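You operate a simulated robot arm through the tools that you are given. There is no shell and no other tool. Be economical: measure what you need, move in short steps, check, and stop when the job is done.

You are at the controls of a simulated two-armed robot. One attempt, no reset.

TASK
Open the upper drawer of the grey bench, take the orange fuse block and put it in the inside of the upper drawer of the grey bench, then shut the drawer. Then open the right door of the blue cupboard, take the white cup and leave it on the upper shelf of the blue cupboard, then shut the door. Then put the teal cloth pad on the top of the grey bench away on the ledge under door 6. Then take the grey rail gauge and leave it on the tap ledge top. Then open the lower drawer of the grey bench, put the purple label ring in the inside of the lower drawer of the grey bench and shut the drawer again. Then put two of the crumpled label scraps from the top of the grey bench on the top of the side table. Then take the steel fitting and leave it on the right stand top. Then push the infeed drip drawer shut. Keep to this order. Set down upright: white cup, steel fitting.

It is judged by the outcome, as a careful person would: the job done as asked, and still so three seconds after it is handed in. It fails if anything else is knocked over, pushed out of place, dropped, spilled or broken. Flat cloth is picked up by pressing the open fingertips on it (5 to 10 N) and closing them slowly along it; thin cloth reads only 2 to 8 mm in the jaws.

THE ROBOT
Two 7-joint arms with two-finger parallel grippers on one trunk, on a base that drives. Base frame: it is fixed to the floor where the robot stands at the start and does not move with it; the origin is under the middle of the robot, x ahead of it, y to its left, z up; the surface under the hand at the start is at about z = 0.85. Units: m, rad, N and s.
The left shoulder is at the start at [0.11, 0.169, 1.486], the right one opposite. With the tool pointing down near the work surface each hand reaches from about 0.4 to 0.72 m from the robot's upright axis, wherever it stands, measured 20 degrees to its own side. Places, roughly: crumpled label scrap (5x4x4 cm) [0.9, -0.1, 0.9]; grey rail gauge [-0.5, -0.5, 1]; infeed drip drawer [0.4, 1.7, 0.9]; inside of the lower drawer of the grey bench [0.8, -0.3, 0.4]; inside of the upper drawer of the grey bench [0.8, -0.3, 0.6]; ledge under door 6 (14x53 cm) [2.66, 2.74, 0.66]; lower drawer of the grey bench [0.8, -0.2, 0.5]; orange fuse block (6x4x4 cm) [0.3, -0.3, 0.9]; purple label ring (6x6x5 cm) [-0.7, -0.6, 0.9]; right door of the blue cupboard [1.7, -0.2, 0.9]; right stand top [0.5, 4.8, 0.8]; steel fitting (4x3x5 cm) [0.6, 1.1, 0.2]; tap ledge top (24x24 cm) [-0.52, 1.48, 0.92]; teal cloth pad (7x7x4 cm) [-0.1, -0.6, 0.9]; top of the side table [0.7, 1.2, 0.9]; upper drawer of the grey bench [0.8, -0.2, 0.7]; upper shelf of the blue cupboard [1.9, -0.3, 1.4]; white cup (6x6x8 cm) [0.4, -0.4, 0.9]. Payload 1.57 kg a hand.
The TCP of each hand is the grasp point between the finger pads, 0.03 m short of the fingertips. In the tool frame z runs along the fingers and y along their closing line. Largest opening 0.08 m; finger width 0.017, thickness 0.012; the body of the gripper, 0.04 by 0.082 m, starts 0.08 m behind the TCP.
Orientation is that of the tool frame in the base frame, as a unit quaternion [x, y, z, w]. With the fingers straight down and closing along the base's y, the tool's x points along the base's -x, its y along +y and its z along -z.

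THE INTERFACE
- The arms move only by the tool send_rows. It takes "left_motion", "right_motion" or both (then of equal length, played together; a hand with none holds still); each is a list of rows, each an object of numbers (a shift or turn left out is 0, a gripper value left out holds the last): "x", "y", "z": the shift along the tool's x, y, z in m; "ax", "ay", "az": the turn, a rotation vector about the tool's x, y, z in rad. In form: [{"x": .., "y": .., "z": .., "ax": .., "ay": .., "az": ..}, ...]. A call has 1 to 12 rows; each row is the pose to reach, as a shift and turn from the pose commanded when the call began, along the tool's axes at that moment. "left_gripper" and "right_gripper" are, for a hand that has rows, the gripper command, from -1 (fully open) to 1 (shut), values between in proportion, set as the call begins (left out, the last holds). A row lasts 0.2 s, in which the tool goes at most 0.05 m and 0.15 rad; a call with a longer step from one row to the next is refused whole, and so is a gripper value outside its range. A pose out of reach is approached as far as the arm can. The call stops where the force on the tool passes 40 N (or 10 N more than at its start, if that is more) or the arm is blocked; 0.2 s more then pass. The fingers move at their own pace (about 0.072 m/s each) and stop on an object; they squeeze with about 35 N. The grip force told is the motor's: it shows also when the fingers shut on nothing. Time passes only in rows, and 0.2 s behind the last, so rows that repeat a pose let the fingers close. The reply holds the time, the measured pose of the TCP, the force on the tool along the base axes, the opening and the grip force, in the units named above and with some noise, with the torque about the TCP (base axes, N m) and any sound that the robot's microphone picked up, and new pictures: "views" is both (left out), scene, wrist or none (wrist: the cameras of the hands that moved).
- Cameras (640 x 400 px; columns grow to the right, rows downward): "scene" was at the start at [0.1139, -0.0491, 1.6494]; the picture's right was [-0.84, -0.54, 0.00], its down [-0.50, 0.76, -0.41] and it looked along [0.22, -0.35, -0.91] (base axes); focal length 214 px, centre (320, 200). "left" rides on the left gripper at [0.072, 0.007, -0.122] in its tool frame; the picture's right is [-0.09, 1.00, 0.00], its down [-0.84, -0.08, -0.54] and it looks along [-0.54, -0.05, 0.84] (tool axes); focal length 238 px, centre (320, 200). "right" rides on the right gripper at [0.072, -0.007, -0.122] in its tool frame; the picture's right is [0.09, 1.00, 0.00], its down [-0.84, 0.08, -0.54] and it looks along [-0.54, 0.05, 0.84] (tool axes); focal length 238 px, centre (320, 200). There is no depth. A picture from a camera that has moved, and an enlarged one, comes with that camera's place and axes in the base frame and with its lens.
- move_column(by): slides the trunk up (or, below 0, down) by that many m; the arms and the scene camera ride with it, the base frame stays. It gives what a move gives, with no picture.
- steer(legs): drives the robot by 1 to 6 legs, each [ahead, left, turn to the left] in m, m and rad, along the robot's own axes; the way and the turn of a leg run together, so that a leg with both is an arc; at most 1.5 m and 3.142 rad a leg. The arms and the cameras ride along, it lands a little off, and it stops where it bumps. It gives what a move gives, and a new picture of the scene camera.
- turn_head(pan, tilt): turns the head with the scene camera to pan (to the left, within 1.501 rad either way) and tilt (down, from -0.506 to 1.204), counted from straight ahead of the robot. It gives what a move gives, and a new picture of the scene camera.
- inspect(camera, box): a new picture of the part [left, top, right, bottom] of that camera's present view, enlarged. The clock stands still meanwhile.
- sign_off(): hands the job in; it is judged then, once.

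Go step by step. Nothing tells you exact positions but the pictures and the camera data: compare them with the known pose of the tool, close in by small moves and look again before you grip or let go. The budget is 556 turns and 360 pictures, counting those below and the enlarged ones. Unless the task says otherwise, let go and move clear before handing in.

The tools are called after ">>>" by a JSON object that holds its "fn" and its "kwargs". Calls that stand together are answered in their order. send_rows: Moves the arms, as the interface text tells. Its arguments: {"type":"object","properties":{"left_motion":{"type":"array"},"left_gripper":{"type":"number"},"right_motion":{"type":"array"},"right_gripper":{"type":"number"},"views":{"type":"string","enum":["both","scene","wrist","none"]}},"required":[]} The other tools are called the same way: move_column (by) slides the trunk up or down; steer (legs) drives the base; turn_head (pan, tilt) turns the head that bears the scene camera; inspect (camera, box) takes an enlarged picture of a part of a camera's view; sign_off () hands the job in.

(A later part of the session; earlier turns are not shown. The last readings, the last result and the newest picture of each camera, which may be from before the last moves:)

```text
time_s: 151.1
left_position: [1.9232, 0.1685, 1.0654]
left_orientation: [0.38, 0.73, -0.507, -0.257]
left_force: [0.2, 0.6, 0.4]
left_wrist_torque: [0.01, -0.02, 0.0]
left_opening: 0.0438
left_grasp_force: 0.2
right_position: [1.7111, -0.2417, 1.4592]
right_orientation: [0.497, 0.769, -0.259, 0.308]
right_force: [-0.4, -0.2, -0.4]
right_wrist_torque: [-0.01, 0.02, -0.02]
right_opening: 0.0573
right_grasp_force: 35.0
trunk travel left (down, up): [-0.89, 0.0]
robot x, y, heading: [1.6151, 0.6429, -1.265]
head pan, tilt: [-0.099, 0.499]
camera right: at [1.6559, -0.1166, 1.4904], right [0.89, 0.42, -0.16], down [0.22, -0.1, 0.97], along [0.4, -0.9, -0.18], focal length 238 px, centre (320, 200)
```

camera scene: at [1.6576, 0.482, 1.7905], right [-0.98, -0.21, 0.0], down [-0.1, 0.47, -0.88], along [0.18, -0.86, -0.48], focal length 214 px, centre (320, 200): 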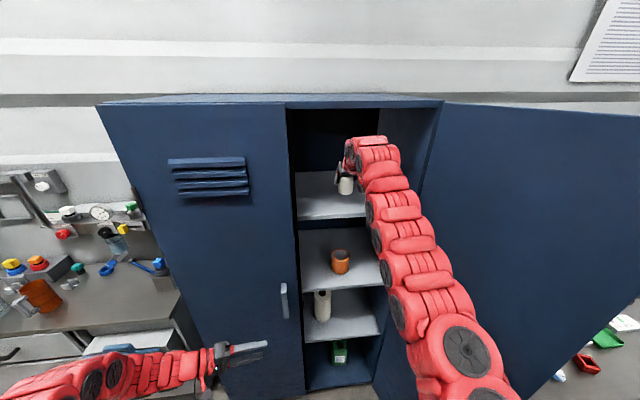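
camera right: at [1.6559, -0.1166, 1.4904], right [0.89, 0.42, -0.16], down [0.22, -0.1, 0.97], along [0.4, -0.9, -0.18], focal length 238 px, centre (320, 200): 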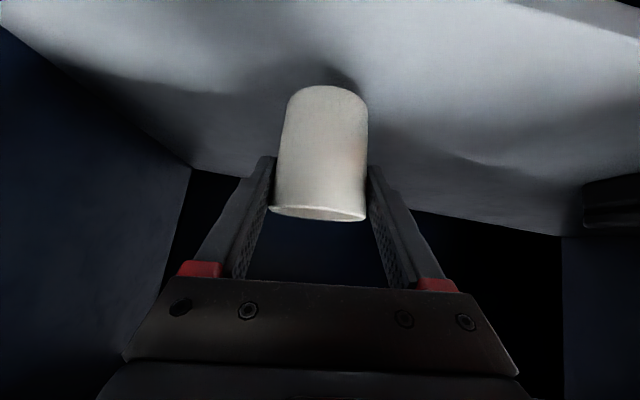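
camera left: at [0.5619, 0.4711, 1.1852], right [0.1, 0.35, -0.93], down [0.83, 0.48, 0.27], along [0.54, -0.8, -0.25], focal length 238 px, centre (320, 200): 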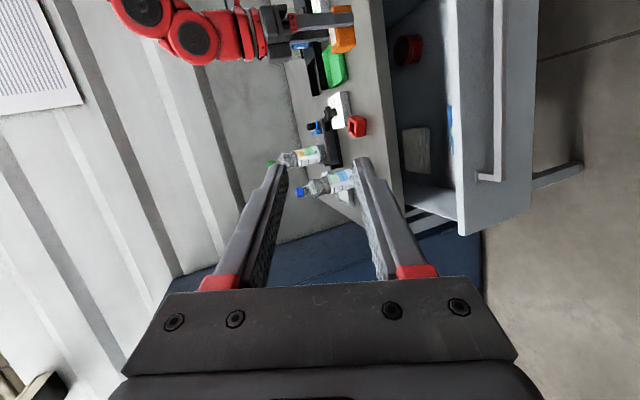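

>>> {"fn": "send_rows", "kwargs": {"right_motion": [{"x": 0.0037, "y": 0.0005, "z": 0.0034}, {"x": 0.0073, "y": 0.001, "z": 0.0068}, {"x": 0.011, "y": 0.0014, "z": 0.0102}], "views": "wrist"}}

```text
time_s: 151.9
left_position: [1.9245, 0.1692, 1.0648]
left_orientation: [0.379, 0.73, -0.507, -0.258]
left_force: [0.4, -0.9, -0.2]
left_wrist_torque: [0.03, 0.03, 0.03]
left_opening: 0.0441
left_grasp_force: 0.1
right_position: [1.7119, -0.2415, 1.4433]
right_orientation: [0.498, 0.768, -0.261, 0.307]
right_force: [0.0, 0.1, -1.3]
right_wrist_torque: [0.01, -0.02, 0.06]
right_opening: 0.057
right_grasp_force: 35.1
trunk travel left (down, up): [-0.89, 0.0]
robot x, y, heading: [1.6163, 0.6428, -1.266]
head pan, tilt: [-0.099, 0.499]
camera right: at [1.6563, -0.1166, 1.4752], right [0.89, 0.42, -0.16], down [0.22, -0.1, 0.97], along [0.4, -0.9, -0.18], focal length 238 px, centre (320, 200)
```

right: 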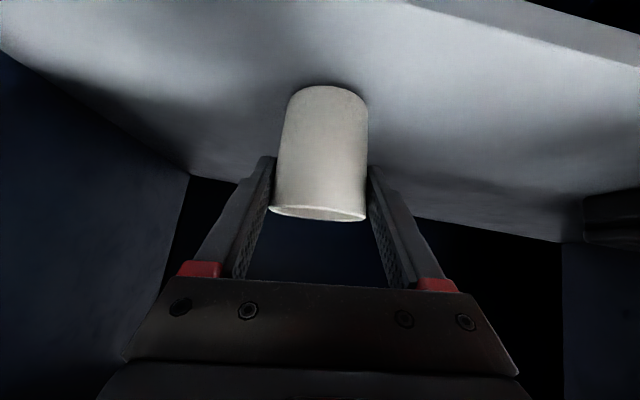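

>>> {"fn": "send_rows", "kwargs": {"right_motion": [{"x": 0.0022, "y": 0.0003, "z": 0.002}, {"x": 0.0044, "y": 0.0006, "z": 0.0041}, {"x": 0.0066, "y": 0.0009, "z": 0.0061}, {"x": 0.0088, "y": 0.0011, "z": 0.0081}], "views": "wrist"}}

```text
time_s: 152.9
left_position: [1.9247, 0.1713, 1.0678]
left_orientation: [0.381, 0.73, -0.507, -0.257]
left_force: [0.2, -0.3, 0.5]
left_wrist_torque: [-0.01, -0.02, 0.02]
left_opening: 0.0439
left_grasp_force: 0.0
right_position: [1.7099, -0.2389, 1.4346]
right_orientation: [0.497, 0.767, -0.262, 0.308]
right_force: [-0.4, -4.4, 18.0]
right_wrist_torque: [-0.03, -0.09, -0.27]
right_opening: 0.0567
right_grasp_force: 34.8
trunk travel left (down, up): [-0.89, 0.0]
robot x, y, heading: [1.6168, 0.6433, -1.265]
head pan, tilt: [-0.099, 0.499]
camera right: at [1.6556, -0.1132, 1.4659], right [0.89, 0.42, -0.16], down [0.22, -0.09, 0.97], along [0.4, -0.9, -0.17], focal length 238 px, centre (320, 200)
```

right: 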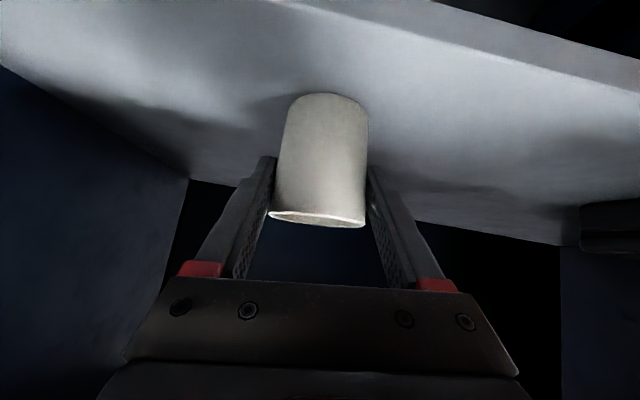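

Cup touches the shelf. I release it.

>>> {"fn": "send_rows", "kwargs": {"right_motion": [{"x": -0.0015, "y": 0, "z": -0.0014}, {"x": -0.0015, "z": -0.0014}, {"x": -0.0015, "z": -0.0014}], "right_gripper": -1, "views": "wrist"}}

```text
time_s: 153.7
left_position: [1.9247, 0.1691, 1.0655]
left_orientation: [0.379, 0.731, -0.506, -0.258]
left_force: [-0.5, -0.1, 0.4]
left_wrist_torque: [0.07, 0.0, -0.01]
left_opening: 0.044
left_grasp_force: 0.1
right_position: [1.712, -0.2417, 1.4328]
right_orientation: [0.498, 0.769, -0.26, 0.306]
right_force: [0.5, 0.3, -0.3]
right_wrist_torque: [-0.01, 0.04, 0.02]
right_opening: 0.0798
right_grasp_force: 0.1
trunk travel left (down, up): [-0.89, 0.0]
robot x, y, heading: [1.6108, 0.6416, -1.261]
head pan, tilt: [-0.099, 0.499]
camera right: at [1.6565, -0.1165, 1.4645], right [0.89, 0.42, -0.16], down [0.22, -0.1, 0.97], along [0.4, -0.9, -0.18], focal length 238 px, centre (320, 200)
```

right: 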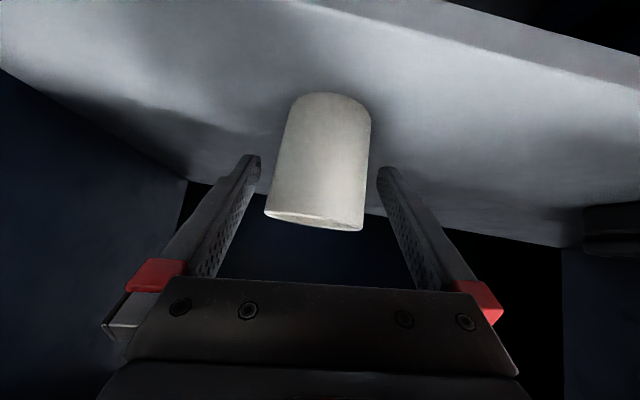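

>>> {"fn": "steer", "kwargs": {"legs": [[-0.19, 0, 0]]}}

>>> {"fn": "inspect", "kwargs": {"camera": "right", "box": [0, 0, 640, 400]}}

```text
time_s: 155.3
left_position: [1.868, 0.3467, 1.064]
left_orientation: [0.379, 0.731, -0.505, -0.259]
left_force: [-0.5, 0.0, -0.1]
left_wrist_torque: [0.01, 0.0, -0.02]
left_opening: 0.0442
left_grasp_force: 0.1
right_position: [1.6551, -0.0636, 1.4313]
right_orientation: [0.498, 0.769, -0.259, 0.305]
right_force: [0.1, -0.2, 0.3]
right_wrist_torque: [0.03, 0.0, -0.01]
right_opening: 0.0799
right_grasp_force: 0.1
trunk travel left (down, up): [-0.89, 0.0]
robot x, y, heading: [1.5578, 0.8238, -1.264]
head pan, tilt: [-0.099, 0.499]
camera scene: at [1.6023, 0.6547, 1.7896], right [-0.98, -0.21, 0.0], down [-0.1, 0.47, -0.88], along [0.18, -0.86, -0.48], focal length 214 px, centre (320, 200)
```

scene: 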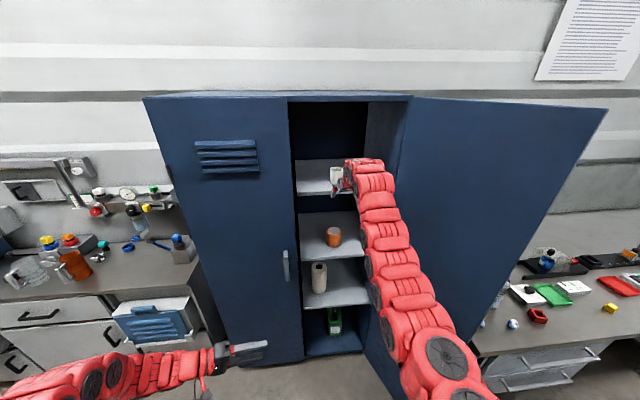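

```text
1.00 times, centred on (320, 200) of right (not enlarged: the box is as wide or as high as the picture)
camera zoom: at [1.6001, 0.0616, 1.4634], right [0.89, 0.42, -0.16], down [0.22, -0.1, 0.97], along [0.4, -0.9, -0.18], focal length 238 px, centre (320, 200)
```

zoom: 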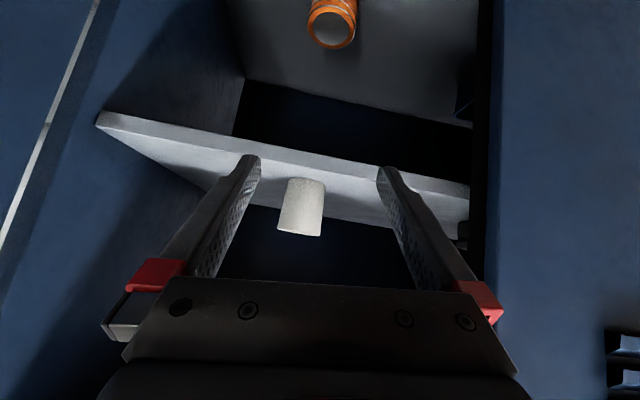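

The cup stands upright on the upper shelf. Next I close the door: turn to the aisle, fold the right arm into a fist, and go round to push the door from its outer side.

>>> {"fn": "steer", "kwargs": {"legs": [[0, 0, 1.56]]}}

>>> {"fn": "send_rows", "kwargs": {"right_motion": [{"x": 0.026, "y": 0.003, "z": 0.024, "ay": 0.08}, {"x": 0.052, "y": 0.007, "z": 0.048, "ay": 0.16}, {"x": 0.078, "y": 0.01, "z": 0.072, "ay": 0.24}, {"x": 0.104, "y": 0.013, "z": 0.096, "ay": 0.32}, {"x": 0.13, "y": 0.016, "z": 0.12, "ay": 0.4}, {"x": 0.156, "y": 0.02, "z": 0.145, "ay": 0.48}, {"x": 0.182, "y": 0.023, "z": 0.169, "ay": 0.56}, {"x": 0.208, "y": 0.027, "z": 0.193, "ay": 0.64}, {"x": 0.234, "y": 0.03, "z": 0.217, "ay": 0.72}, {"x": 0.26, "y": 0.034, "z": 0.24, "ay": 0.82}], "right_gripper": 1, "views": "none"}}

```text
time_s: 159.4
left_position: [2.0394, 1.1206, 1.0649]
left_orientation: [-0.237, 0.788, -0.543, 0.169]
left_force: [0.1, 0.2, 0.0]
left_wrist_torque: [-0.03, -0.02, -0.01]
left_opening: 0.0441
left_grasp_force: 0.1
right_position: [2.4442, 0.8956, 1.4333]
right_orientation: [-0.179, 0.898, 0.027, 0.401]
right_force: [-0.1, 0.6, -0.6]
right_wrist_torque: [0.03, 0.02, -0.01]
right_opening: 0.0802
right_grasp_force: 0.1
trunk travel left (down, up): [-0.89, 0.0]
robot x, y, heading: [1.558, 0.8217, 0.28]
head pan, tilt: [-0.099, 0.499]
camera scene: at [1.7251, 0.8621, 1.79], right [0.18, -0.98, 0.0], down [-0.47, -0.09, -0.88], along [0.86, 0.16, -0.48], focal length 214 px, centre (320, 200)
```

scene: 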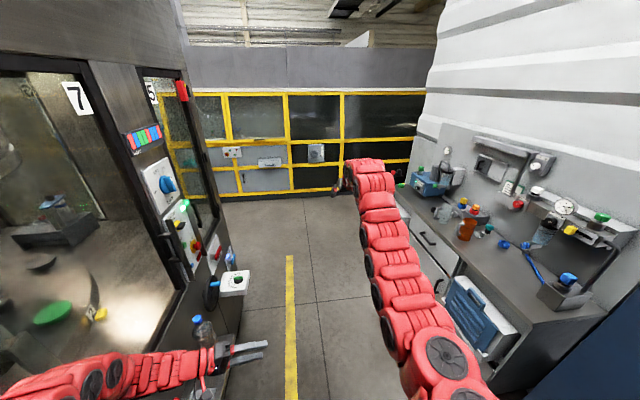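

```text
time_s: 161.6
left_position: [2.0388, 1.1188, 1.0659]
left_orientation: [-0.238, 0.788, -0.542, 0.169]
left_force: [-0.2, -0.3, -0.3]
left_wrist_torque: [0.01, 0.03, 0.04]
left_opening: 0.044
left_grasp_force: 0.0
right_position: [2.3153, 0.8213, 1.1403]
right_orientation: [-0.179, 0.983, -0.046, 0.015]
right_force: [-0.2, 0.7, -0.3]
right_wrist_torque: [-0.13, 0.01, 0.01]
right_opening: 0.0002
right_grasp_force: 21.1
right hand out of reach, approached as far as the arm can: row 3, 4, 5, 6, 7, 8, 9, 10
trunk travel left (down, up): [-0.89, 0.0]
robot x, y, heading: [1.5544, 0.8231, 0.281]
head pan, tilt: [-0.099, 0.499]
```

>>> {"fn": "send_rows", "kwargs": {"right_motion": [{"x": 0.0, "y": -0.0, "z": 0.045}, {"x": 0.0, "y": -0.01, "z": 0.09}, {"x": 0.01, "y": -0.04, "z": 0.11}, {"x": 0.03, "y": -0.08, "z": 0.12}, {"x": 0.06, "y": -0.115, "z": 0.125}, {"x": 0.09, "y": -0.15, "z": 0.13}], "views": "none"}}

>>> {"fn": "turn_head", "kwargs": {"pan": -0.9, "tilt": 0.6}}

```text
time_s: 163.0
left_position: [2.0375, 1.1195, 1.0653]
left_orientation: [-0.238, 0.788, -0.543, 0.169]
left_force: [-0.5, -0.6, 0.4]
left_wrist_torque: [0.0, 0.0, 0.04]
left_opening: 0.0441
left_grasp_force: 0.1
right_position: [2.2861, 0.6375, 1.0225]
right_orientation: [-0.176, 0.983, -0.046, 0.01]
right_force: [0.1, 0.0, 0.3]
right_wrist_torque: [-0.02, -0.01, 0.0]
right_opening: 0.0001
right_grasp_force: 20.9
right hand out of reach, approached as far as the arm can: row 1, 2, 3, 4
trunk travel left (down, up): [-0.89, 0.0]
robot x, y, heading: [1.5556, 0.8248, 0.283]
head pan, tilt: [-0.099, 0.499]
```

```text
time_s: 164.2
left_position: [2.0387, 1.1202, 1.0665]
left_orientation: [-0.238, 0.788, -0.543, 0.169]
left_force: [-0.2, 0.2, 0.1]
left_wrist_torque: [0.02, 0.0, -0.03]
left_opening: 0.044
left_grasp_force: 0.0
right_position: [2.2852, 0.6385, 1.0237]
right_orientation: [-0.176, 0.983, -0.046, 0.01]
right_force: [-0.2, -0.6, -0.3]
right_wrist_torque: [-0.01, 0.02, 0.0]
right_opening: 0.0
right_grasp_force: 21.1
trunk travel left (down, up): [-0.89, 0.0]
robot x, y, heading: [1.5579, 0.8247, 0.28]
head pan, tilt: [-0.901, 0.6]
camera scene: at [1.7072, 0.7945, 1.781], right [-0.58, -0.81, 0.0], down [-0.46, 0.33, -0.83], along [0.67, -0.48, -0.56], focal length 214 px, centre (320, 200)
```

scene: 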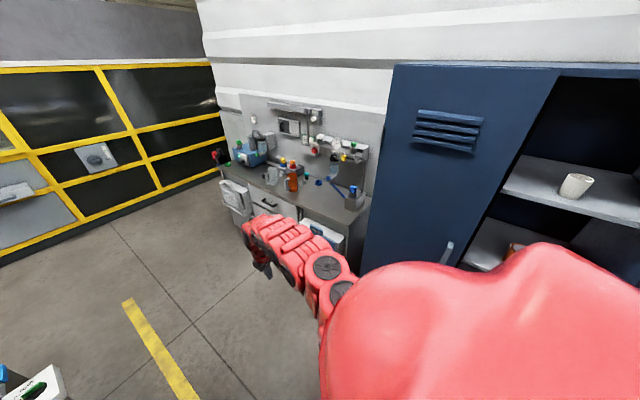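

>>> {"fn": "steer", "kwargs": {"legs": [[-0.68, 0, 0], [-0.68, 0.0, 0]]}}

```text
time_s: 171.3
left_position: [0.718, 0.7419, 1.0659]
left_orientation: [-0.239, 0.787, -0.543, 0.17]
left_force: [0.3, -0.7, 0.3]
left_wrist_torque: [-0.01, 0.01, 0.04]
left_opening: 0.044
left_grasp_force: 0.2
right_position: [0.9665, 0.2607, 1.0233]
right_orientation: [-0.177, 0.983, -0.046, 0.009]
right_force: [0.4, 0.3, -0.4]
right_wrist_torque: [-0.01, 0.0, 0.04]
right_opening: 0.0001
right_grasp_force: 21.4
trunk travel left (down, up): [-0.89, 0.0]
robot x, y, heading: [0.2347, 0.4423, 0.281]
head pan, tilt: [-0.901, 0.6]
camera scene: at [0.3871, 0.4151, 1.7808], right [-0.58, -0.81, 0.0], down [-0.46, 0.33, -0.82], along [0.67, -0.48, -0.57], focal length 214 px, centre (320, 200)
```

scene: 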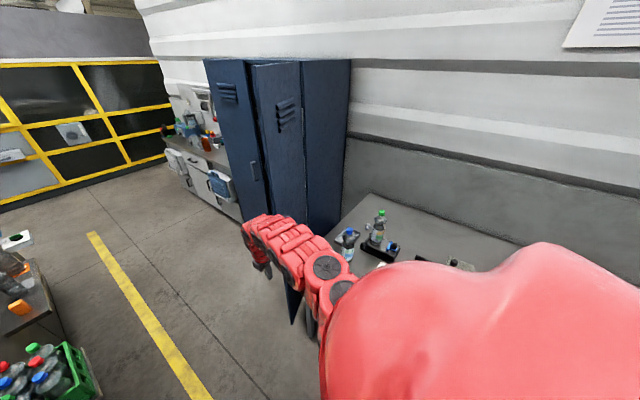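

>>> {"fn": "turn_head", "kwargs": {"pan": -0.35, "tilt": 0.55}}

```text
time_s: 172.3
left_position: [0.7164, 0.742, 1.0661]
left_orientation: [-0.239, 0.787, -0.543, 0.17]
left_force: [0.6, -0.3, -0.5]
left_wrist_torque: [-0.02, -0.02, -0.02]
left_opening: 0.0439
left_grasp_force: 0.1
right_position: [0.9662, 0.2602, 1.0235]
right_orientation: [-0.177, 0.983, -0.046, 0.009]
right_force: [0.3, 0.3, -0.3]
right_wrist_torque: [-0.01, 0.01, -0.01]
right_opening: 0.0001
right_grasp_force: 21.3
trunk travel left (down, up): [-0.89, 0.0]
robot x, y, heading: [0.2355, 0.4445, 0.276]
head pan, tilt: [-0.351, 0.55]
camera scene: at [0.4041, 0.4599, 1.7854], right [-0.07, -1.0, 0.0], down [-0.52, 0.04, -0.85], along [0.85, -0.06, -0.52], focal length 214 px, centre (320, 200)
```

scene: 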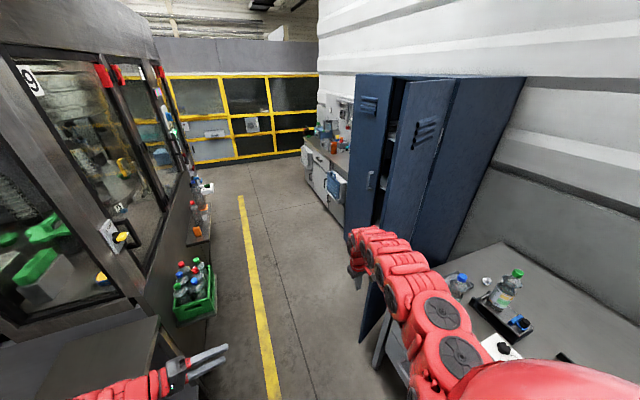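

I shift right so the fist is beside the door's outer face, then drive forward to push it.

>>> {"fn": "steer", "kwargs": {"legs": [[0, -0.24, 0], [0.42, 0.01, 0]]}}

```text
time_s: 176.3
left_position: [1.1862, 0.6362, 1.0666]
left_orientation: [-0.239, 0.787, -0.542, 0.17]
left_force: [0.1, 0.8, -0.7]
left_wrist_torque: [-0.01, -0.01, 0.03]
left_opening: 0.0439
left_grasp_force: 0.1
right_position: [1.4338, 0.1553, 1.0243]
right_orientation: [-0.177, 0.983, -0.046, 0.011]
right_force: [0.0, -0.3, -0.1]
right_wrist_torque: [-0.03, -0.02, -0.01]
right_opening: 0.0
right_grasp_force: 20.9
trunk travel left (down, up): [-0.89, 0.0]
robot x, y, heading: [0.7076, 0.3367, 0.284]
head pan, tilt: [-0.351, 0.55]
camera scene: at [0.8718, 0.3542, 1.7856], right [-0.07, -1.0, 0.0], down [-0.52, 0.04, -0.85], along [0.85, -0.06, -0.52], focal length 214 px, centre (320, 200)
```

scene: 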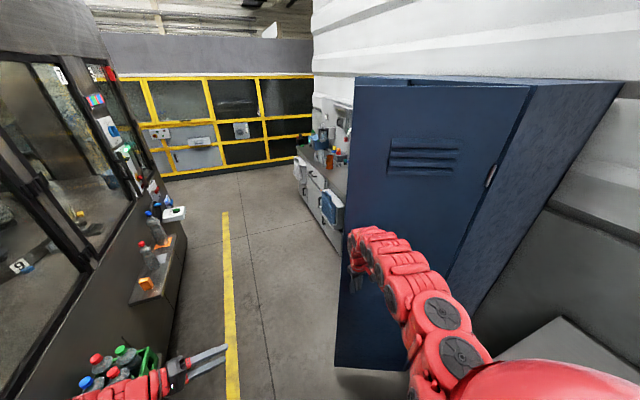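

The door is at about 70°. I keep pushing with combined forward drive and right turn.

>>> {"fn": "steer", "kwargs": {"legs": [[0.258, 0, -0.154]]}}

```text
time_s: 178.1
left_position: [1.4755, 0.6098, 1.0659]
left_orientation: [-0.176, 0.804, -0.554, 0.128]
left_force: [-0.5, 0.8, 0.3]
left_wrist_torque: [0.01, -0.02, 0.03]
left_opening: 0.044
left_grasp_force: 0.0
right_position: [1.6462, 0.0956, 1.024]
right_orientation: [-0.1, 0.994, -0.047, 0.007]
right_force: [-0.1, -1.0, -0.7]
right_wrist_torque: [-0.04, -0.04, -0.02]
right_opening: 0.0
right_grasp_force: 21.5
trunk travel left (down, up): [-0.89, 0.0]
robot x, y, heading: [0.9538, 0.3896, 0.127]
head pan, tilt: [-0.351, 0.55]
camera scene: at [1.1222, 0.3804, 1.7856], right [-0.22, -0.97, 0.0], down [-0.51, 0.12, -0.85], along [0.83, -0.19, -0.52], focal length 214 px, centre (320, 200)
```

scene: 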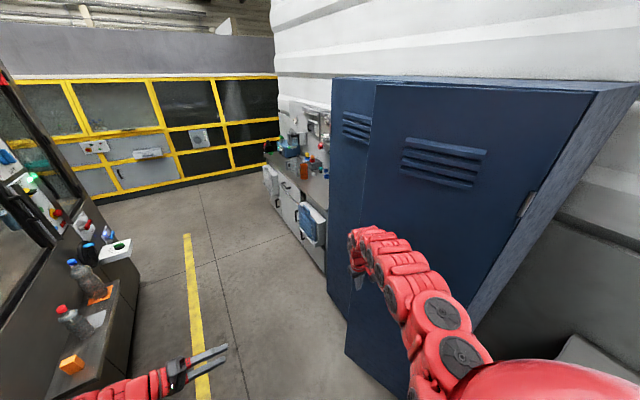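

>>> {"fn": "steer", "kwargs": {"legs": [[0.22, 0, -0.24]]}}

```text
time_s: 179.8
left_position: [1.7326, 0.4814, 1.0659]
left_orientation: [-0.08, 0.818, -0.566, 0.06]
left_force: [0.2, 0.8, 0.6]
left_wrist_torque: [-0.04, 0.03, 0.01]
left_opening: 0.0441
left_grasp_force: 0.0
right_position: [1.7777, -0.0588, 1.0228]
right_orientation: [0.018, 0.999, -0.047, 0.0]
right_force: [-3.8, -1.4, 1.8]
right_wrist_torque: [0.05, -0.12, 0.01]
right_opening: 0.0
right_grasp_force: 21.2
trunk travel left (down, up): [-0.89, 0.0]
robot x, y, heading: [1.1769, 0.3878, -0.112]
head pan, tilt: [-0.351, 0.55]
camera scene: at [1.335, 0.3419, 1.7855], right [-0.45, -0.9, 0.0], down [-0.47, 0.23, -0.85], along [0.76, -0.38, -0.52], focal length 214 px, centre (320, 200)
```

scene: 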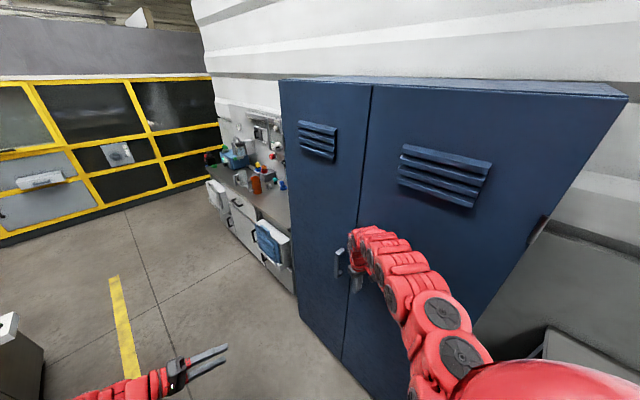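

>>> {"fn": "inspect", "kwargs": {"camera": "scene", "box": [270, 60, 470, 260]}}

>>> {"fn": "inspect", "kwargs": {"camera": "right", "box": [0, 0, 640, 400]}}

```text
2.00 times, centred on (370, 160) of scene
camera zoom: at [1.335, 0.3419, 1.7855], right [-0.45, -0.9, 0.0], down [-0.47, 0.23, -0.85], along [0.76, -0.38, -0.52], focal length 429 px, centre (220, 280)
```

zoom: 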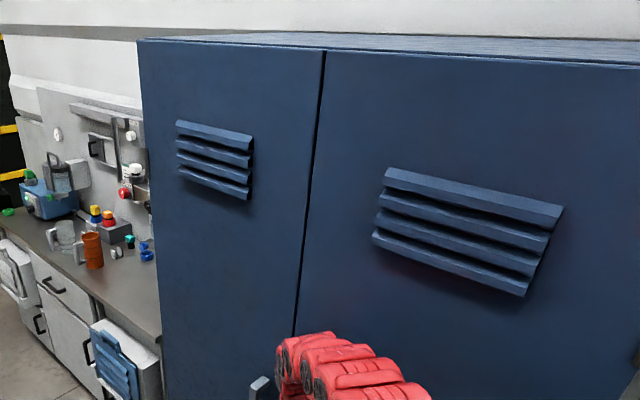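

```text
1.00 times, centred on (320, 200) of right (not enlarged: the box is as wide or as high as the picture)
camera zoom: at [1.7051, -0.0519, 1.1464], right [-0.05, 0.99, -0.09], down [0.84, 0.1, 0.53], along [0.54, -0.05, -0.84], focal length 238 px, centre (320, 200)
```

zoom: 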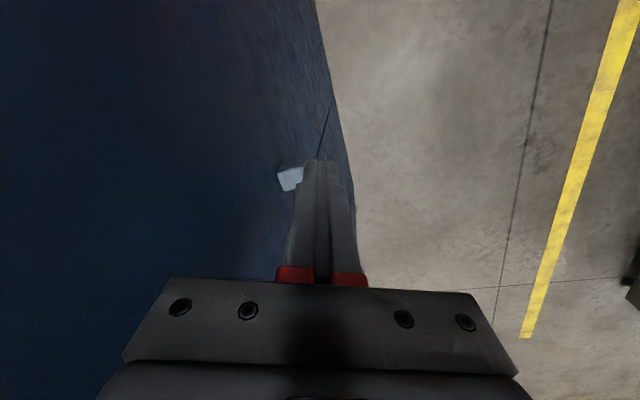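

>>> {"fn": "send_rows", "kwargs": {"right_motion": [{"y": -0.01}, {"y": -0.02}, {"y": -0.03}], "views": "none"}}

```text
time_s: 180.6
left_position: [1.7301, 0.4873, 1.0678]
left_orientation: [-0.081, 0.818, -0.566, 0.062]
left_force: [-0.3, 0.0, -0.5]
left_wrist_torque: [0.0, 0.01, 0.03]
left_opening: 0.0441
left_grasp_force: 0.0
right_position: [1.776, -0.0709, 1.0253]
right_orientation: [0.012, 0.999, -0.041, -0.003]
right_force: [-2.5, 20.4, 7.5]
right_wrist_torque: [-1.97, -0.25, 0.28]
right_opening: 0.0003
right_grasp_force: 21.2
trunk travel left (down, up): [-0.89, 0.0]
robot x, y, heading: [1.1755, 0.3913, -0.107]
head pan, tilt: [-0.351, 0.55]
stopped in row 3 (right hand): the force on the tool passed its limit at 45 N (the readings are from after the stop); the commanded pose is now the measured one
```

The door is shut. Now for the teal pad: I back out and return along the aisle to the far part of the bench.

>>> {"fn": "steer", "kwargs": {"legs": [[0, 0, 0.41], [0, 0.27, 0], [-0.66, 0, 0], [-0.66, 0, 0]]}}

>>> {"fn": "send_rows", "kwargs": {"right_motion": [{"y": 0.04}, {"y": 0.08}, {"y": 0.12}, {"y": 0.16}, {"y": 0.18}], "right_gripper": -1, "views": "none"}}

```text
time_s: 181.4
left_position: [1.725, 0.4982, 1.0678]
left_orientation: [-0.09, 0.817, -0.565, 0.069]
left_force: [-0.9, 0.1, 0.1]
left_wrist_torque: [-0.01, -0.02, 0.0]
left_opening: 0.044
left_grasp_force: 0.1
right_position: [1.7766, -0.0716, 1.0241]
right_orientation: [0.012, 0.999, -0.045, -0.01]
right_force: [-10.2, 3.7, 6.5]
right_wrist_torque: [-0.29, -0.89, 0.2]
right_opening: 0.0001
right_grasp_force: 21.7
trunk travel left (down, up): [-0.89, 0.0]
robot x, y, heading: [1.1706, 0.3905, -0.085]
head pan, tilt: [-0.351, 0.55]
stopped in leg 1: the force on the tool passed its limit at 62 N (the readings are from after the stop); the commanded pose is now the measured one
camera scene: at [1.3314, 0.3499, 1.7859], right [-0.42, -0.91, 0.0], down [-0.47, 0.22, -0.85], along [0.77, -0.36, -0.52], focal length 214 px, centre (320, 200)
```

scene: 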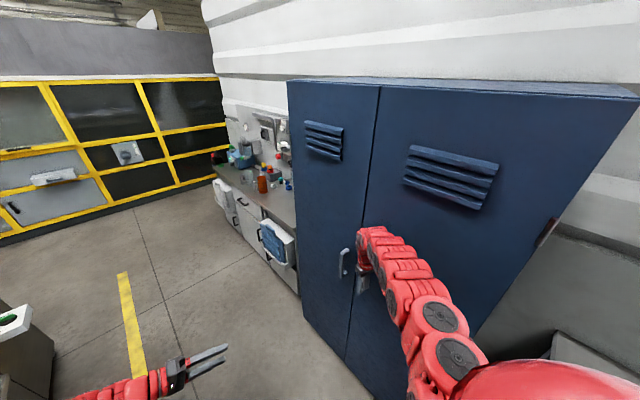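

```text
time_s: 182.0
left_position: [1.728, 0.4966, 1.067]
left_orientation: [-0.088, 0.818, -0.565, 0.069]
left_force: [0.7, 0.7, -0.7]
left_wrist_torque: [-0.05, 0.01, -0.03]
left_opening: 0.0441
left_grasp_force: 0.1
right_position: [1.7728, -0.0127, 1.0175]
right_orientation: [0.021, 0.999, -0.046, -0.016]
right_force: [-20.9, -12.5, 12.5]
right_wrist_torque: [0.56, -1.7, -0.87]
right_opening: 0.0802
right_grasp_force: 0.0
trunk travel left (down, up): [-0.89, 0.0]
robot x, y, heading: [1.1734, 0.3929, -0.09]
head pan, tilt: [-0.351, 0.55]
stopped in row 2 (right hand): the force on the tool passed its limit at 55 N (the readings are from after the stop); the commanded pose is now the measured one
```

The hand was snagged on the handle; let me look before moving.

>>> {"fn": "inspect", "kwargs": {"camera": "right", "box": [0, 0, 640, 400]}}

>>> {"fn": "inspect", "kwargs": {"camera": "scene", "box": [280, 60, 480, 320]}}

```text
1.00 times, centred on (320, 200) of right (not enlarged: the box is as wide or as high as the picture)
camera zoom: at [1.7034, -0.0058, 1.1434], right [-0.05, 0.99, -0.09], down [0.86, 0.09, 0.51], along [0.51, -0.05, -0.86], focal length 238 px, centre (320, 200)
```

zoom: 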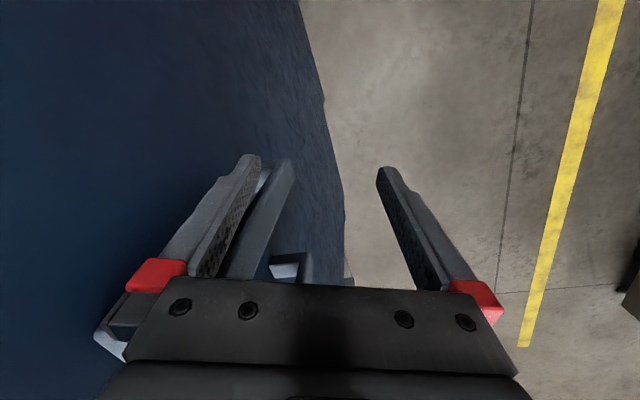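

```text
1.54 times, centred on (380, 190) of scene
camera zoom: at [1.3316, 0.3482, 1.7858], right [-0.43, -0.9, 0.0], down [-0.47, 0.22, -0.85], along [0.77, -0.36, -0.52], focal length 330 px, centre (228, 215)
```

zoom: 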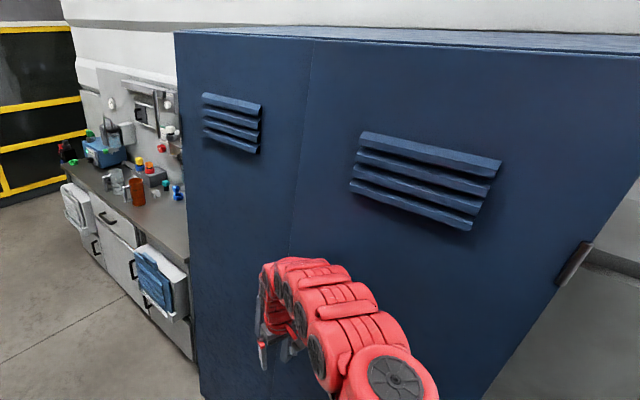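

The rear finger is behind the handle bar. I push the door shut again, then slide the finger out sideways parallel to the door.

>>> {"fn": "send_rows", "kwargs": {"right_motion": [{"y": -0.015}, {"y": -0.03}, {"y": -0.045}], "views": "wrist"}}

```text
time_s: 182.8
left_position: [1.7284, 0.4953, 1.0666]
left_orientation: [-0.089, 0.817, -0.565, 0.068]
left_force: [-0.4, 0.2, -0.7]
left_wrist_torque: [0.01, 0.02, 0.01]
left_opening: 0.0439
left_grasp_force: 0.1
right_position: [1.7738, -0.055, 1.0205]
right_orientation: [0.017, 0.999, -0.045, -0.014]
right_force: [-0.4, 0.4, 1.4]
right_wrist_torque: [0.04, -0.05, 0.0]
right_opening: 0.0796
right_grasp_force: 0.1
trunk travel left (down, up): [-0.89, 0.0]
robot x, y, heading: [1.1727, 0.392, -0.092]
head pan, tilt: [-0.351, 0.55]
camera right: at [1.7052, -0.0483, 1.1461], right [-0.06, 0.99, -0.09], down [0.85, 0.1, 0.51], along [0.52, -0.04, -0.86], focal length 238 px, centre (320, 200)
```

right: 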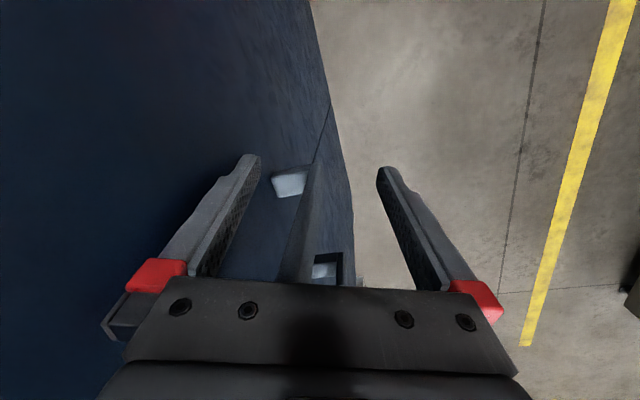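

>>> {"fn": "send_rows", "kwargs": {"right_motion": [{"x": 0.019, "y": -0.005}, {"x": 0.038, "y": -0.01}, {"x": 0.057, "y": -0.015}, {"x": 0.077, "y": -0.02}, {"x": 0.096, "y": -0.025}], "views": "wrist"}}

```text
time_s: 184.0
left_position: [1.7292, 0.4966, 1.0651]
left_orientation: [-0.089, 0.817, -0.565, 0.068]
left_force: [-0.1, 0.0, 0.0]
left_wrist_torque: [-0.03, 0.0, -0.02]
left_opening: 0.0442
left_grasp_force: 0.0
right_position: [1.6785, -0.0754, 1.0264]
right_orientation: [0.017, 0.999, -0.046, -0.015]
right_force: [0.1, 1.1, -1.2]
right_wrist_torque: [-0.04, 0.02, -0.01]
right_opening: 0.0802
right_grasp_force: 0.0
trunk travel left (down, up): [-0.89, 0.0]
robot x, y, heading: [1.1713, 0.3882, -0.086]
head pan, tilt: [-0.351, 0.55]
camera right: at [1.6094, -0.0682, 1.1513], right [-0.06, 0.99, -0.09], down [0.86, 0.1, 0.51], along [0.51, -0.05, -0.86], focal length 238 px, centre (320, 200)
```

right: 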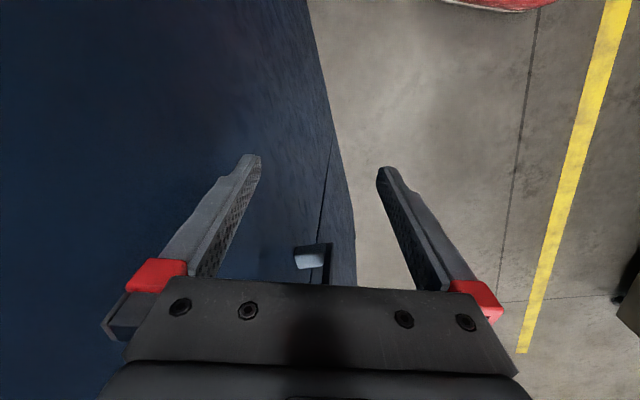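

>>> {"fn": "send_rows", "kwargs": {"right_motion": [{"x": 0.02, "y": 0.02}, {"x": 0.03, "y": 0.05}, {"x": 0.03, "y": 0.09}, {"x": 0.03, "y": 0.13}], "views": "scene"}}

>>> {"fn": "inspect", "kwargs": {"camera": "scene", "box": [300, 60, 440, 320]}}

```text
time_s: 185.0
left_position: [1.7292, 0.4966, 1.0655]
left_orientation: [-0.088, 0.817, -0.565, 0.067]
left_force: [-0.3, -0.1, -0.3]
left_wrist_torque: [-0.01, 0.03, -0.03]
left_opening: 0.0442
left_grasp_force: 0.1
right_position: [1.6926, 0.0433, 0.9959]
right_orientation: [0.018, 0.999, -0.045, -0.017]
right_force: [0.3, -0.1, -0.4]
right_wrist_torque: [0.0, 0.01, -0.05]
right_opening: 0.0801
right_grasp_force: 0.1
right hand out of reach, approached as far as the arm can: row 1, 2, 3, 4
trunk travel left (down, up): [-0.89, 0.0]
robot x, y, heading: [1.1752, 0.3895, -0.088]
head pan, tilt: [-0.351, 0.55]
camera scene: at [1.3353, 0.3485, 1.7854], right [-0.43, -0.9, 0.0], down [-0.47, 0.22, -0.85], along [0.77, -0.36, -0.52], focal length 214 px, centre (320, 200)
```

scene: 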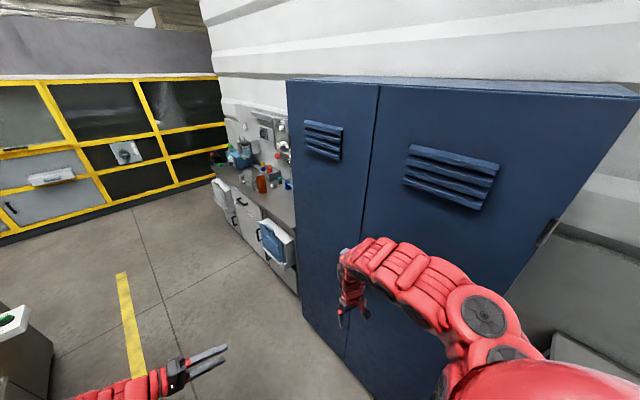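

```text
1.54 times, centred on (370, 190) of scene
camera zoom: at [1.3353, 0.3485, 1.7854], right [-0.43, -0.9, 0.0], down [-0.47, 0.22, -0.85], along [0.77, -0.36, -0.52], focal length 330 px, centre (243, 215)
```

zoom: 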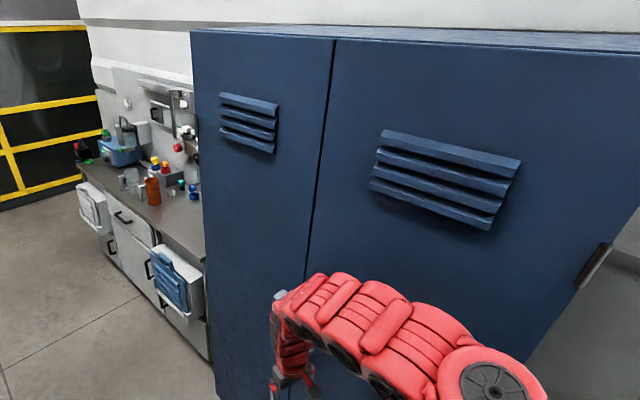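

Looks flush; one more firm flat push with a closed fist beside the handle to be sure.

>>> {"fn": "send_rows", "kwargs": {"right_motion": [{"x": 0.03}, {"x": 0.03}, {"x": 0.02, "y": -0.035}, {"x": 0.01, "y": -0.07}, {"x": 0.0, "y": -0.1}, {"x": -0.005, "y": -0.12}, {"x": -0.01, "y": -0.14}, {"x": -0.015, "y": -0.16}], "right_gripper": 1, "views": "wrist"}}

```text
time_s: 186.8
left_position: [1.7289, 0.4993, 1.0666]
left_orientation: [-0.089, 0.817, -0.566, 0.068]
left_force: [0.5, -1.0, -0.8]
left_wrist_torque: [0.02, 0.03, 0.04]
left_opening: 0.044
left_grasp_force: 0.1
right_position: [1.6967, -0.0949, 1.0039]
right_orientation: [0.013, 0.999, -0.038, -0.021]
right_force: [-11.3, 27.9, 18.2]
right_wrist_torque: [-3.02, -1.47, 0.1]
right_opening: 0.0001
right_grasp_force: 21.8
right hand out of reach, approached as far as the arm can: row 1, 2, 3
trunk travel left (down, up): [-0.89, 0.0]
robot x, y, heading: [1.1736, 0.3895, -0.092]
head pan, tilt: [-0.351, 0.55]
stopped in row 8 (right hand): the force on the tool passed its limit at 49 N (the readings are from after the stop); the commanded pose is now the measured one
camera right: at [1.6298, -0.0917, 1.1306], right [-0.07, 0.99, -0.07], down [0.86, 0.1, 0.5], along [0.5, -0.03, -0.86], focal length 238 px, centre (320, 200)
```

right: 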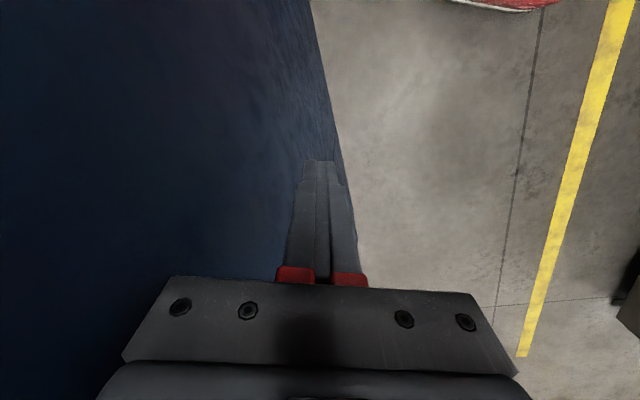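

>>> {"fn": "send_rows", "kwargs": {"right_motion": [{"x": 0.01, "y": 0.03}, {"x": 0.02, "y": 0.07}, {"x": 0.03, "y": 0.11}, {"x": 0.04, "y": 0.15}, {"x": 0.04, "y": 0.19}, {"x": 0.04, "y": 0.22}], "views": "none"}}

>>> {"fn": "steer", "kwargs": {"legs": [[0, 0, 0.38], [0, 0.29, 0], [-0.66, 0, 0], [-0.66, 0, 0]]}}

```text
time_s: 188.2
left_position: [1.7298, 0.4979, 1.0656]
left_orientation: [-0.089, 0.817, -0.565, 0.068]
left_force: [0.3, 0.2, 0.8]
left_wrist_torque: [-0.02, -0.05, 0.0]
left_opening: 0.0441
left_grasp_force: 0.0
right_position: [1.7072, 0.1122, 0.995]
right_orientation: [0.015, 0.999, -0.039, -0.022]
right_force: [-0.2, 0.2, 0.2]
right_wrist_torque: [-0.01, 0.01, -0.01]
right_opening: 0.0
right_grasp_force: 21.0
right hand out of reach, approached as far as the arm can: row 3, 4, 5, 6
trunk travel left (down, up): [-0.89, 0.0]
robot x, y, heading: [1.1704, 0.3882, -0.085]
head pan, tilt: [-0.351, 0.55]
```

```text
time_s: 197.8
left_position: [0.3047, 0.5933, 1.0665]
left_orientation: [-0.244, 0.786, -0.541, 0.174]
left_force: [-0.4, -0.9, 0.1]
left_wrist_torque: [0.03, -0.01, 0.01]
left_opening: 0.0438
left_grasp_force: 0.0
right_position: [0.4283, 0.2288, 0.9938]
right_orientation: [-0.177, 0.983, -0.042, -0.015]
right_force: [-1.0, 1.0, 0.0]
right_wrist_torque: [0.02, -0.01, -0.04]
right_opening: 0.0
right_grasp_force: 20.9
trunk travel left (down, up): [-0.89, 0.0]
robot x, y, heading: [-0.171, 0.284, 0.298]
head pan, tilt: [-0.351, 0.55]
camera scene: at [-0.004, 0.3057, 1.7853], right [-0.05, -1.0, 0.0], down [-0.52, 0.03, -0.85], along [0.85, -0.05, -0.52], focal length 214 px, centre (320, 200)
```

scene: 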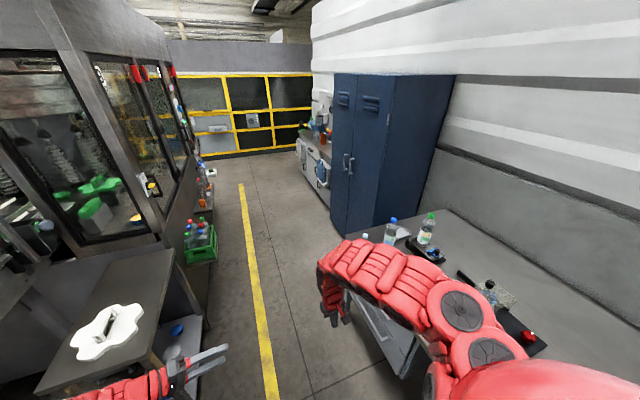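

Cupboard closed for sure. I turn to face the bench at the teal pad.

>>> {"fn": "steer", "kwargs": {"legs": [[0, 0, -1.57], [0.15, 0.03, 0]]}}

>>> {"fn": "turn_head", "kwargs": {"pan": -0.2, "tilt": 0.8}}

>>> {"fn": "inspect", "kwargs": {"camera": "right", "box": [0, 0, 640, 400]}}

```text
time_s: 203.0
left_position: [0.2169, -0.3156, 1.0663]
left_orientation: [0.378, 0.731, -0.509, -0.254]
left_force: [0.7, -0.4, -0.3]
left_wrist_torque: [0.01, 0.01, 0.04]
left_opening: 0.044
left_grasp_force: 0.1
right_position: [-0.1458, -0.4479, 0.9955]
right_orientation: [0.562, 0.826, -0.02, -0.04]
right_force: [0.3, -0.3, -0.3]
right_wrist_torque: [-0.05, -0.01, -0.03]
right_opening: 0.0
right_grasp_force: 21.2
trunk travel left (down, up): [-0.89, 0.0]
robot x, y, heading: [-0.0989, 0.1521, -1.259]
head pan, tilt: [-0.351, 0.55]
camera scene: at [-0.0764, -0.0093, 1.7858], right [-1.0, 0.04, 0.0], down [0.02, 0.52, -0.85], along [-0.03, -0.85, -0.52], focal length 214 px, centre (320, 200)
```

scene: 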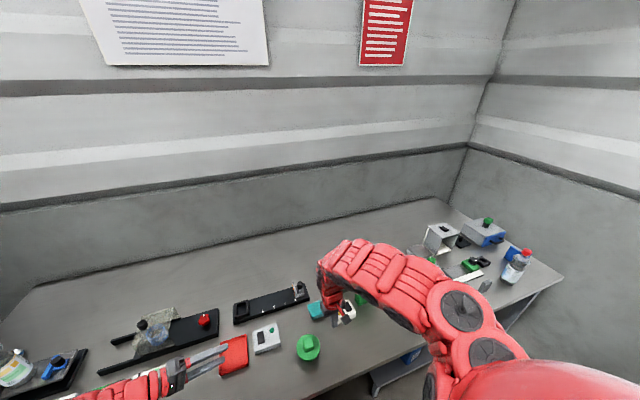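

```text
time_s: 203.8
left_position: [0.2188, -0.3193, 1.0667]
left_orientation: [0.377, 0.731, -0.509, -0.255]
left_force: [1.0, -0.2, 0.6]
left_wrist_torque: [-0.03, -0.01, 0.0]
left_opening: 0.0442
left_grasp_force: 0.0
right_position: [-0.1445, -0.4508, 0.9941]
right_orientation: [0.562, 0.826, -0.02, -0.041]
right_force: [0.4, 0.0, -0.3]
right_wrist_torque: [0.01, -0.02, 0.01]
right_opening: 0.0
right_grasp_force: 21.0
trunk travel left (down, up): [-0.89, 0.0]
robot x, y, heading: [-0.1008, 0.1523, -1.259]
head pan, tilt: [-0.201, 0.799]
camera scene: at [-0.0618, -0.004, 1.7639], right [-0.99, -0.11, 0.0], down [-0.08, 0.71, -0.7], along [0.08, -0.69, -0.72], focal length 214 px, centre (320, 200)
```

scene: 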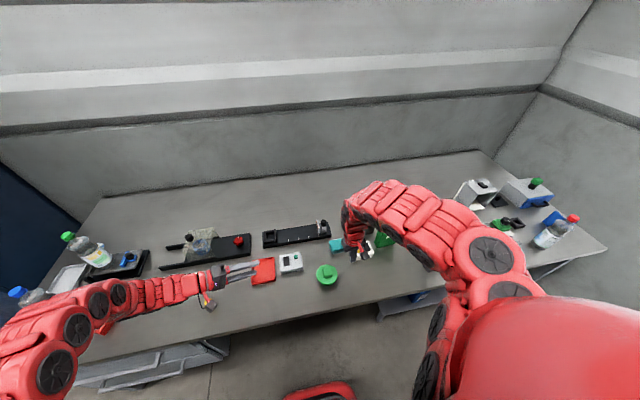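

```text
1.00 times, centred on (320, 200) of right (not enlarged: the box is as wide or as high as the picture)
camera zoom: at [-0.1659, -0.3874, 1.1206], right [0.89, 0.45, -0.07], down [0.42, -0.76, 0.5], along [0.17, -0.47, -0.86], focal length 238 px, centre (320, 200)
```

zoom: 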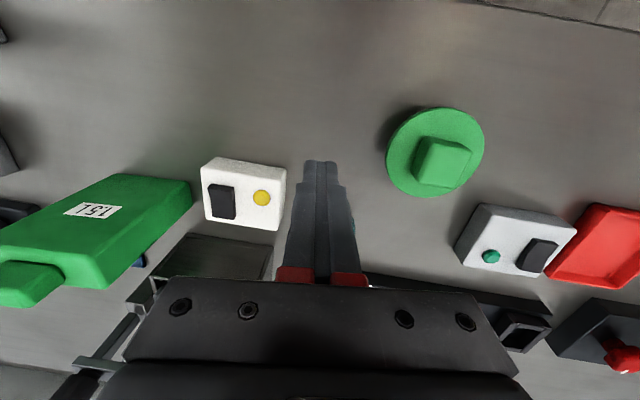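

>>> {"fn": "steer", "kwargs": {"legs": [[0.08, 0, 0]]}}

>>> {"fn": "send_rows", "kwargs": {"right_motion": [{"x": -0.01, "y": 0.01}, {"x": -0.02, "y": 0.025}, {"x": -0.02, "y": 0.035}, {"x": -0.02, "y": 0.04}], "right_gripper": -1, "views": "wrist"}}

```text
time_s: 204.8
left_position: [0.2418, -0.3919, 1.0684]
left_orientation: [0.376, 0.731, -0.51, -0.254]
left_force: [-0.5, 0.7, -0.2]
left_wrist_torque: [0.0, -0.02, 0.02]
left_opening: 0.0438
left_grasp_force: 0.0
right_position: [-0.1196, -0.5224, 0.9954]
right_orientation: [0.562, 0.826, -0.021, -0.04]
right_force: [-0.7, -0.2, 0.2]
right_wrist_torque: [-0.05, 0.01, 0.0]
right_opening: 0.0
right_grasp_force: 21.6
trunk travel left (down, up): [-0.89, 0.0]
robot x, y, heading: [-0.0747, 0.0779, -1.25]
head pan, tilt: [-0.201, 0.799]
camera scene: at [-0.039, -0.0745, 1.7645], right [-0.99, -0.11, 0.0], down [-0.08, 0.71, -0.7], along [0.08, -0.69, -0.72], focal length 214 px, centre (320, 200)
```

scene: 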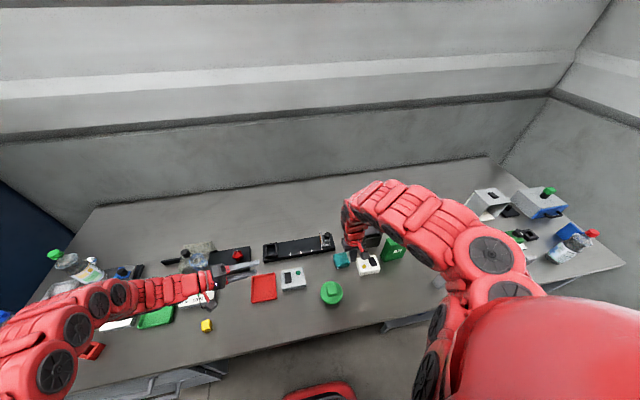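

```text
time_s: 205.8
left_position: [0.242, -0.3916, 1.066]
left_orientation: [0.376, 0.731, -0.509, -0.253]
left_force: [-0.2, 0.2, -0.2]
left_wrist_torque: [0.0, -0.02, 0.02]
left_opening: 0.0439
left_grasp_force: 0.0
right_position: [-0.0743, -0.5263, 0.9915]
right_orientation: [0.562, 0.826, -0.021, -0.039]
right_force: [-0.2, 0.0, 1.1]
right_wrist_torque: [0.02, 0.02, 0.02]
right_opening: 0.08
right_grasp_force: 0.1
trunk travel left (down, up): [-0.89, 0.0]
robot x, y, heading: [-0.0739, 0.0761, -1.25]
head pan, tilt: [-0.201, 0.799]
camera right: at [-0.0966, -0.4649, 1.1176], right [0.89, 0.45, -0.07], down [0.42, -0.76, 0.5], along [0.17, -0.47, -0.86], focal length 238 px, centre (320, 200)
```

right: 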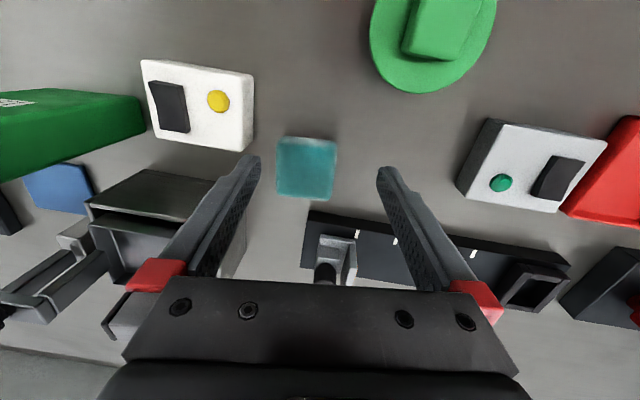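

The pad is right below. I align over it and descend part way.

>>> {"fn": "send_rows", "kwargs": {"right_motion": [{"x": -0.012, "y": -0.006, "z": 0.01}, {"x": -0.024, "y": -0.012, "z": 0.03}, {"x": -0.035, "y": -0.018, "z": 0.055}, {"x": -0.035, "y": -0.018, "z": 0.055}], "right_gripper": -0.87, "views": "wrist"}}

```text
time_s: 206.8
left_position: [0.243, -0.3936, 1.0659]
left_orientation: [0.376, 0.731, -0.509, -0.255]
left_force: [-0.2, 0.4, -0.7]
left_wrist_torque: [-0.03, 0.02, 0.0]
left_opening: 0.044
left_grasp_force: 0.1
right_position: [-0.0838, -0.5646, 0.9346]
right_orientation: [0.563, 0.825, -0.021, -0.04]
right_force: [0.3, -0.7, 0.4]
right_wrist_torque: [0.03, -0.02, 0.01]
right_opening: 0.0748
right_grasp_force: 0.1
trunk travel left (down, up): [-0.89, 0.0]
robot x, y, heading: [-0.0721, 0.0783, -1.255]
head pan, tilt: [-0.201, 0.799]
camera right: at [-0.1058, -0.5035, 1.0619], right [0.89, 0.45, -0.07], down [0.43, -0.76, 0.5], along [0.17, -0.47, -0.86], focal length 238 px, centre (320, 200)
```

right: 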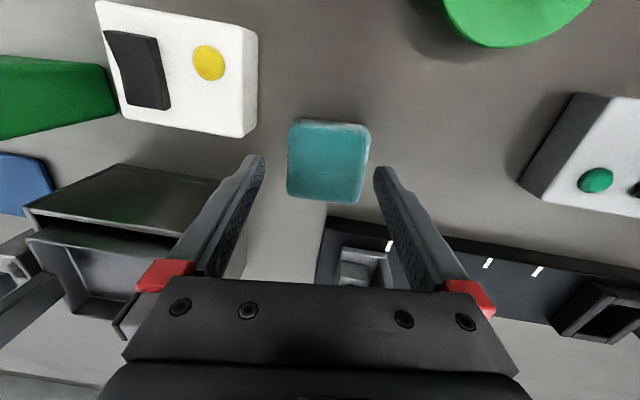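

>>> {"fn": "send_rows", "kwargs": {"right_motion": [{"x": -0.002, "y": 0.007, "z": 0.0}, {"x": -0.002, "y": 0.007, "z": 0.025}, {"x": -0.002, "y": 0.007, "z": 0.043}, {"x": -0.002, "y": 0.007, "z": 0.048}], "views": "wrist"}}

```text
time_s: 207.8
left_position: [0.2419, -0.3939, 1.067]
left_orientation: [0.376, 0.732, -0.509, -0.254]
left_force: [0.8, -0.6, 0.0]
left_wrist_torque: [-0.01, 0.01, 0.03]
left_opening: 0.044
left_grasp_force: 0.1
right_position: [-0.0816, -0.5638, 0.8865]
right_orientation: [0.563, 0.826, -0.02, -0.041]
right_force: [0.7, -0.1, -0.1]
right_wrist_torque: [-0.01, 0.0, 0.0]
right_opening: 0.0746
right_grasp_force: 0.1
trunk travel left (down, up): [-0.89, 0.0]
robot x, y, heading: [-0.0694, 0.0803, -1.255]
head pan, tilt: [-0.201, 0.799]
camera right: at [-0.1032, -0.5025, 1.014], right [0.89, 0.45, -0.07], down [0.43, -0.76, 0.5], along [0.17, -0.47, -0.86], focal length 238 px, centre (320, 200)
```

right: 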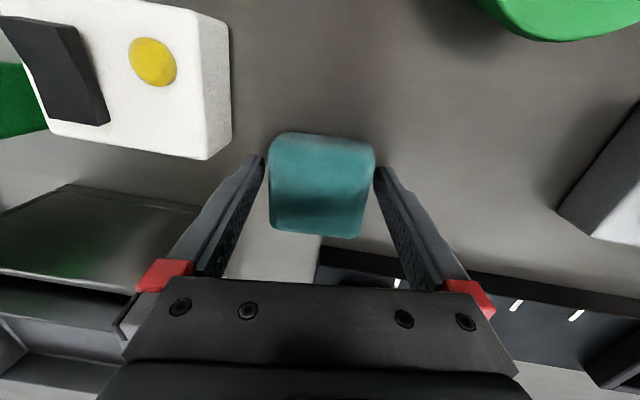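

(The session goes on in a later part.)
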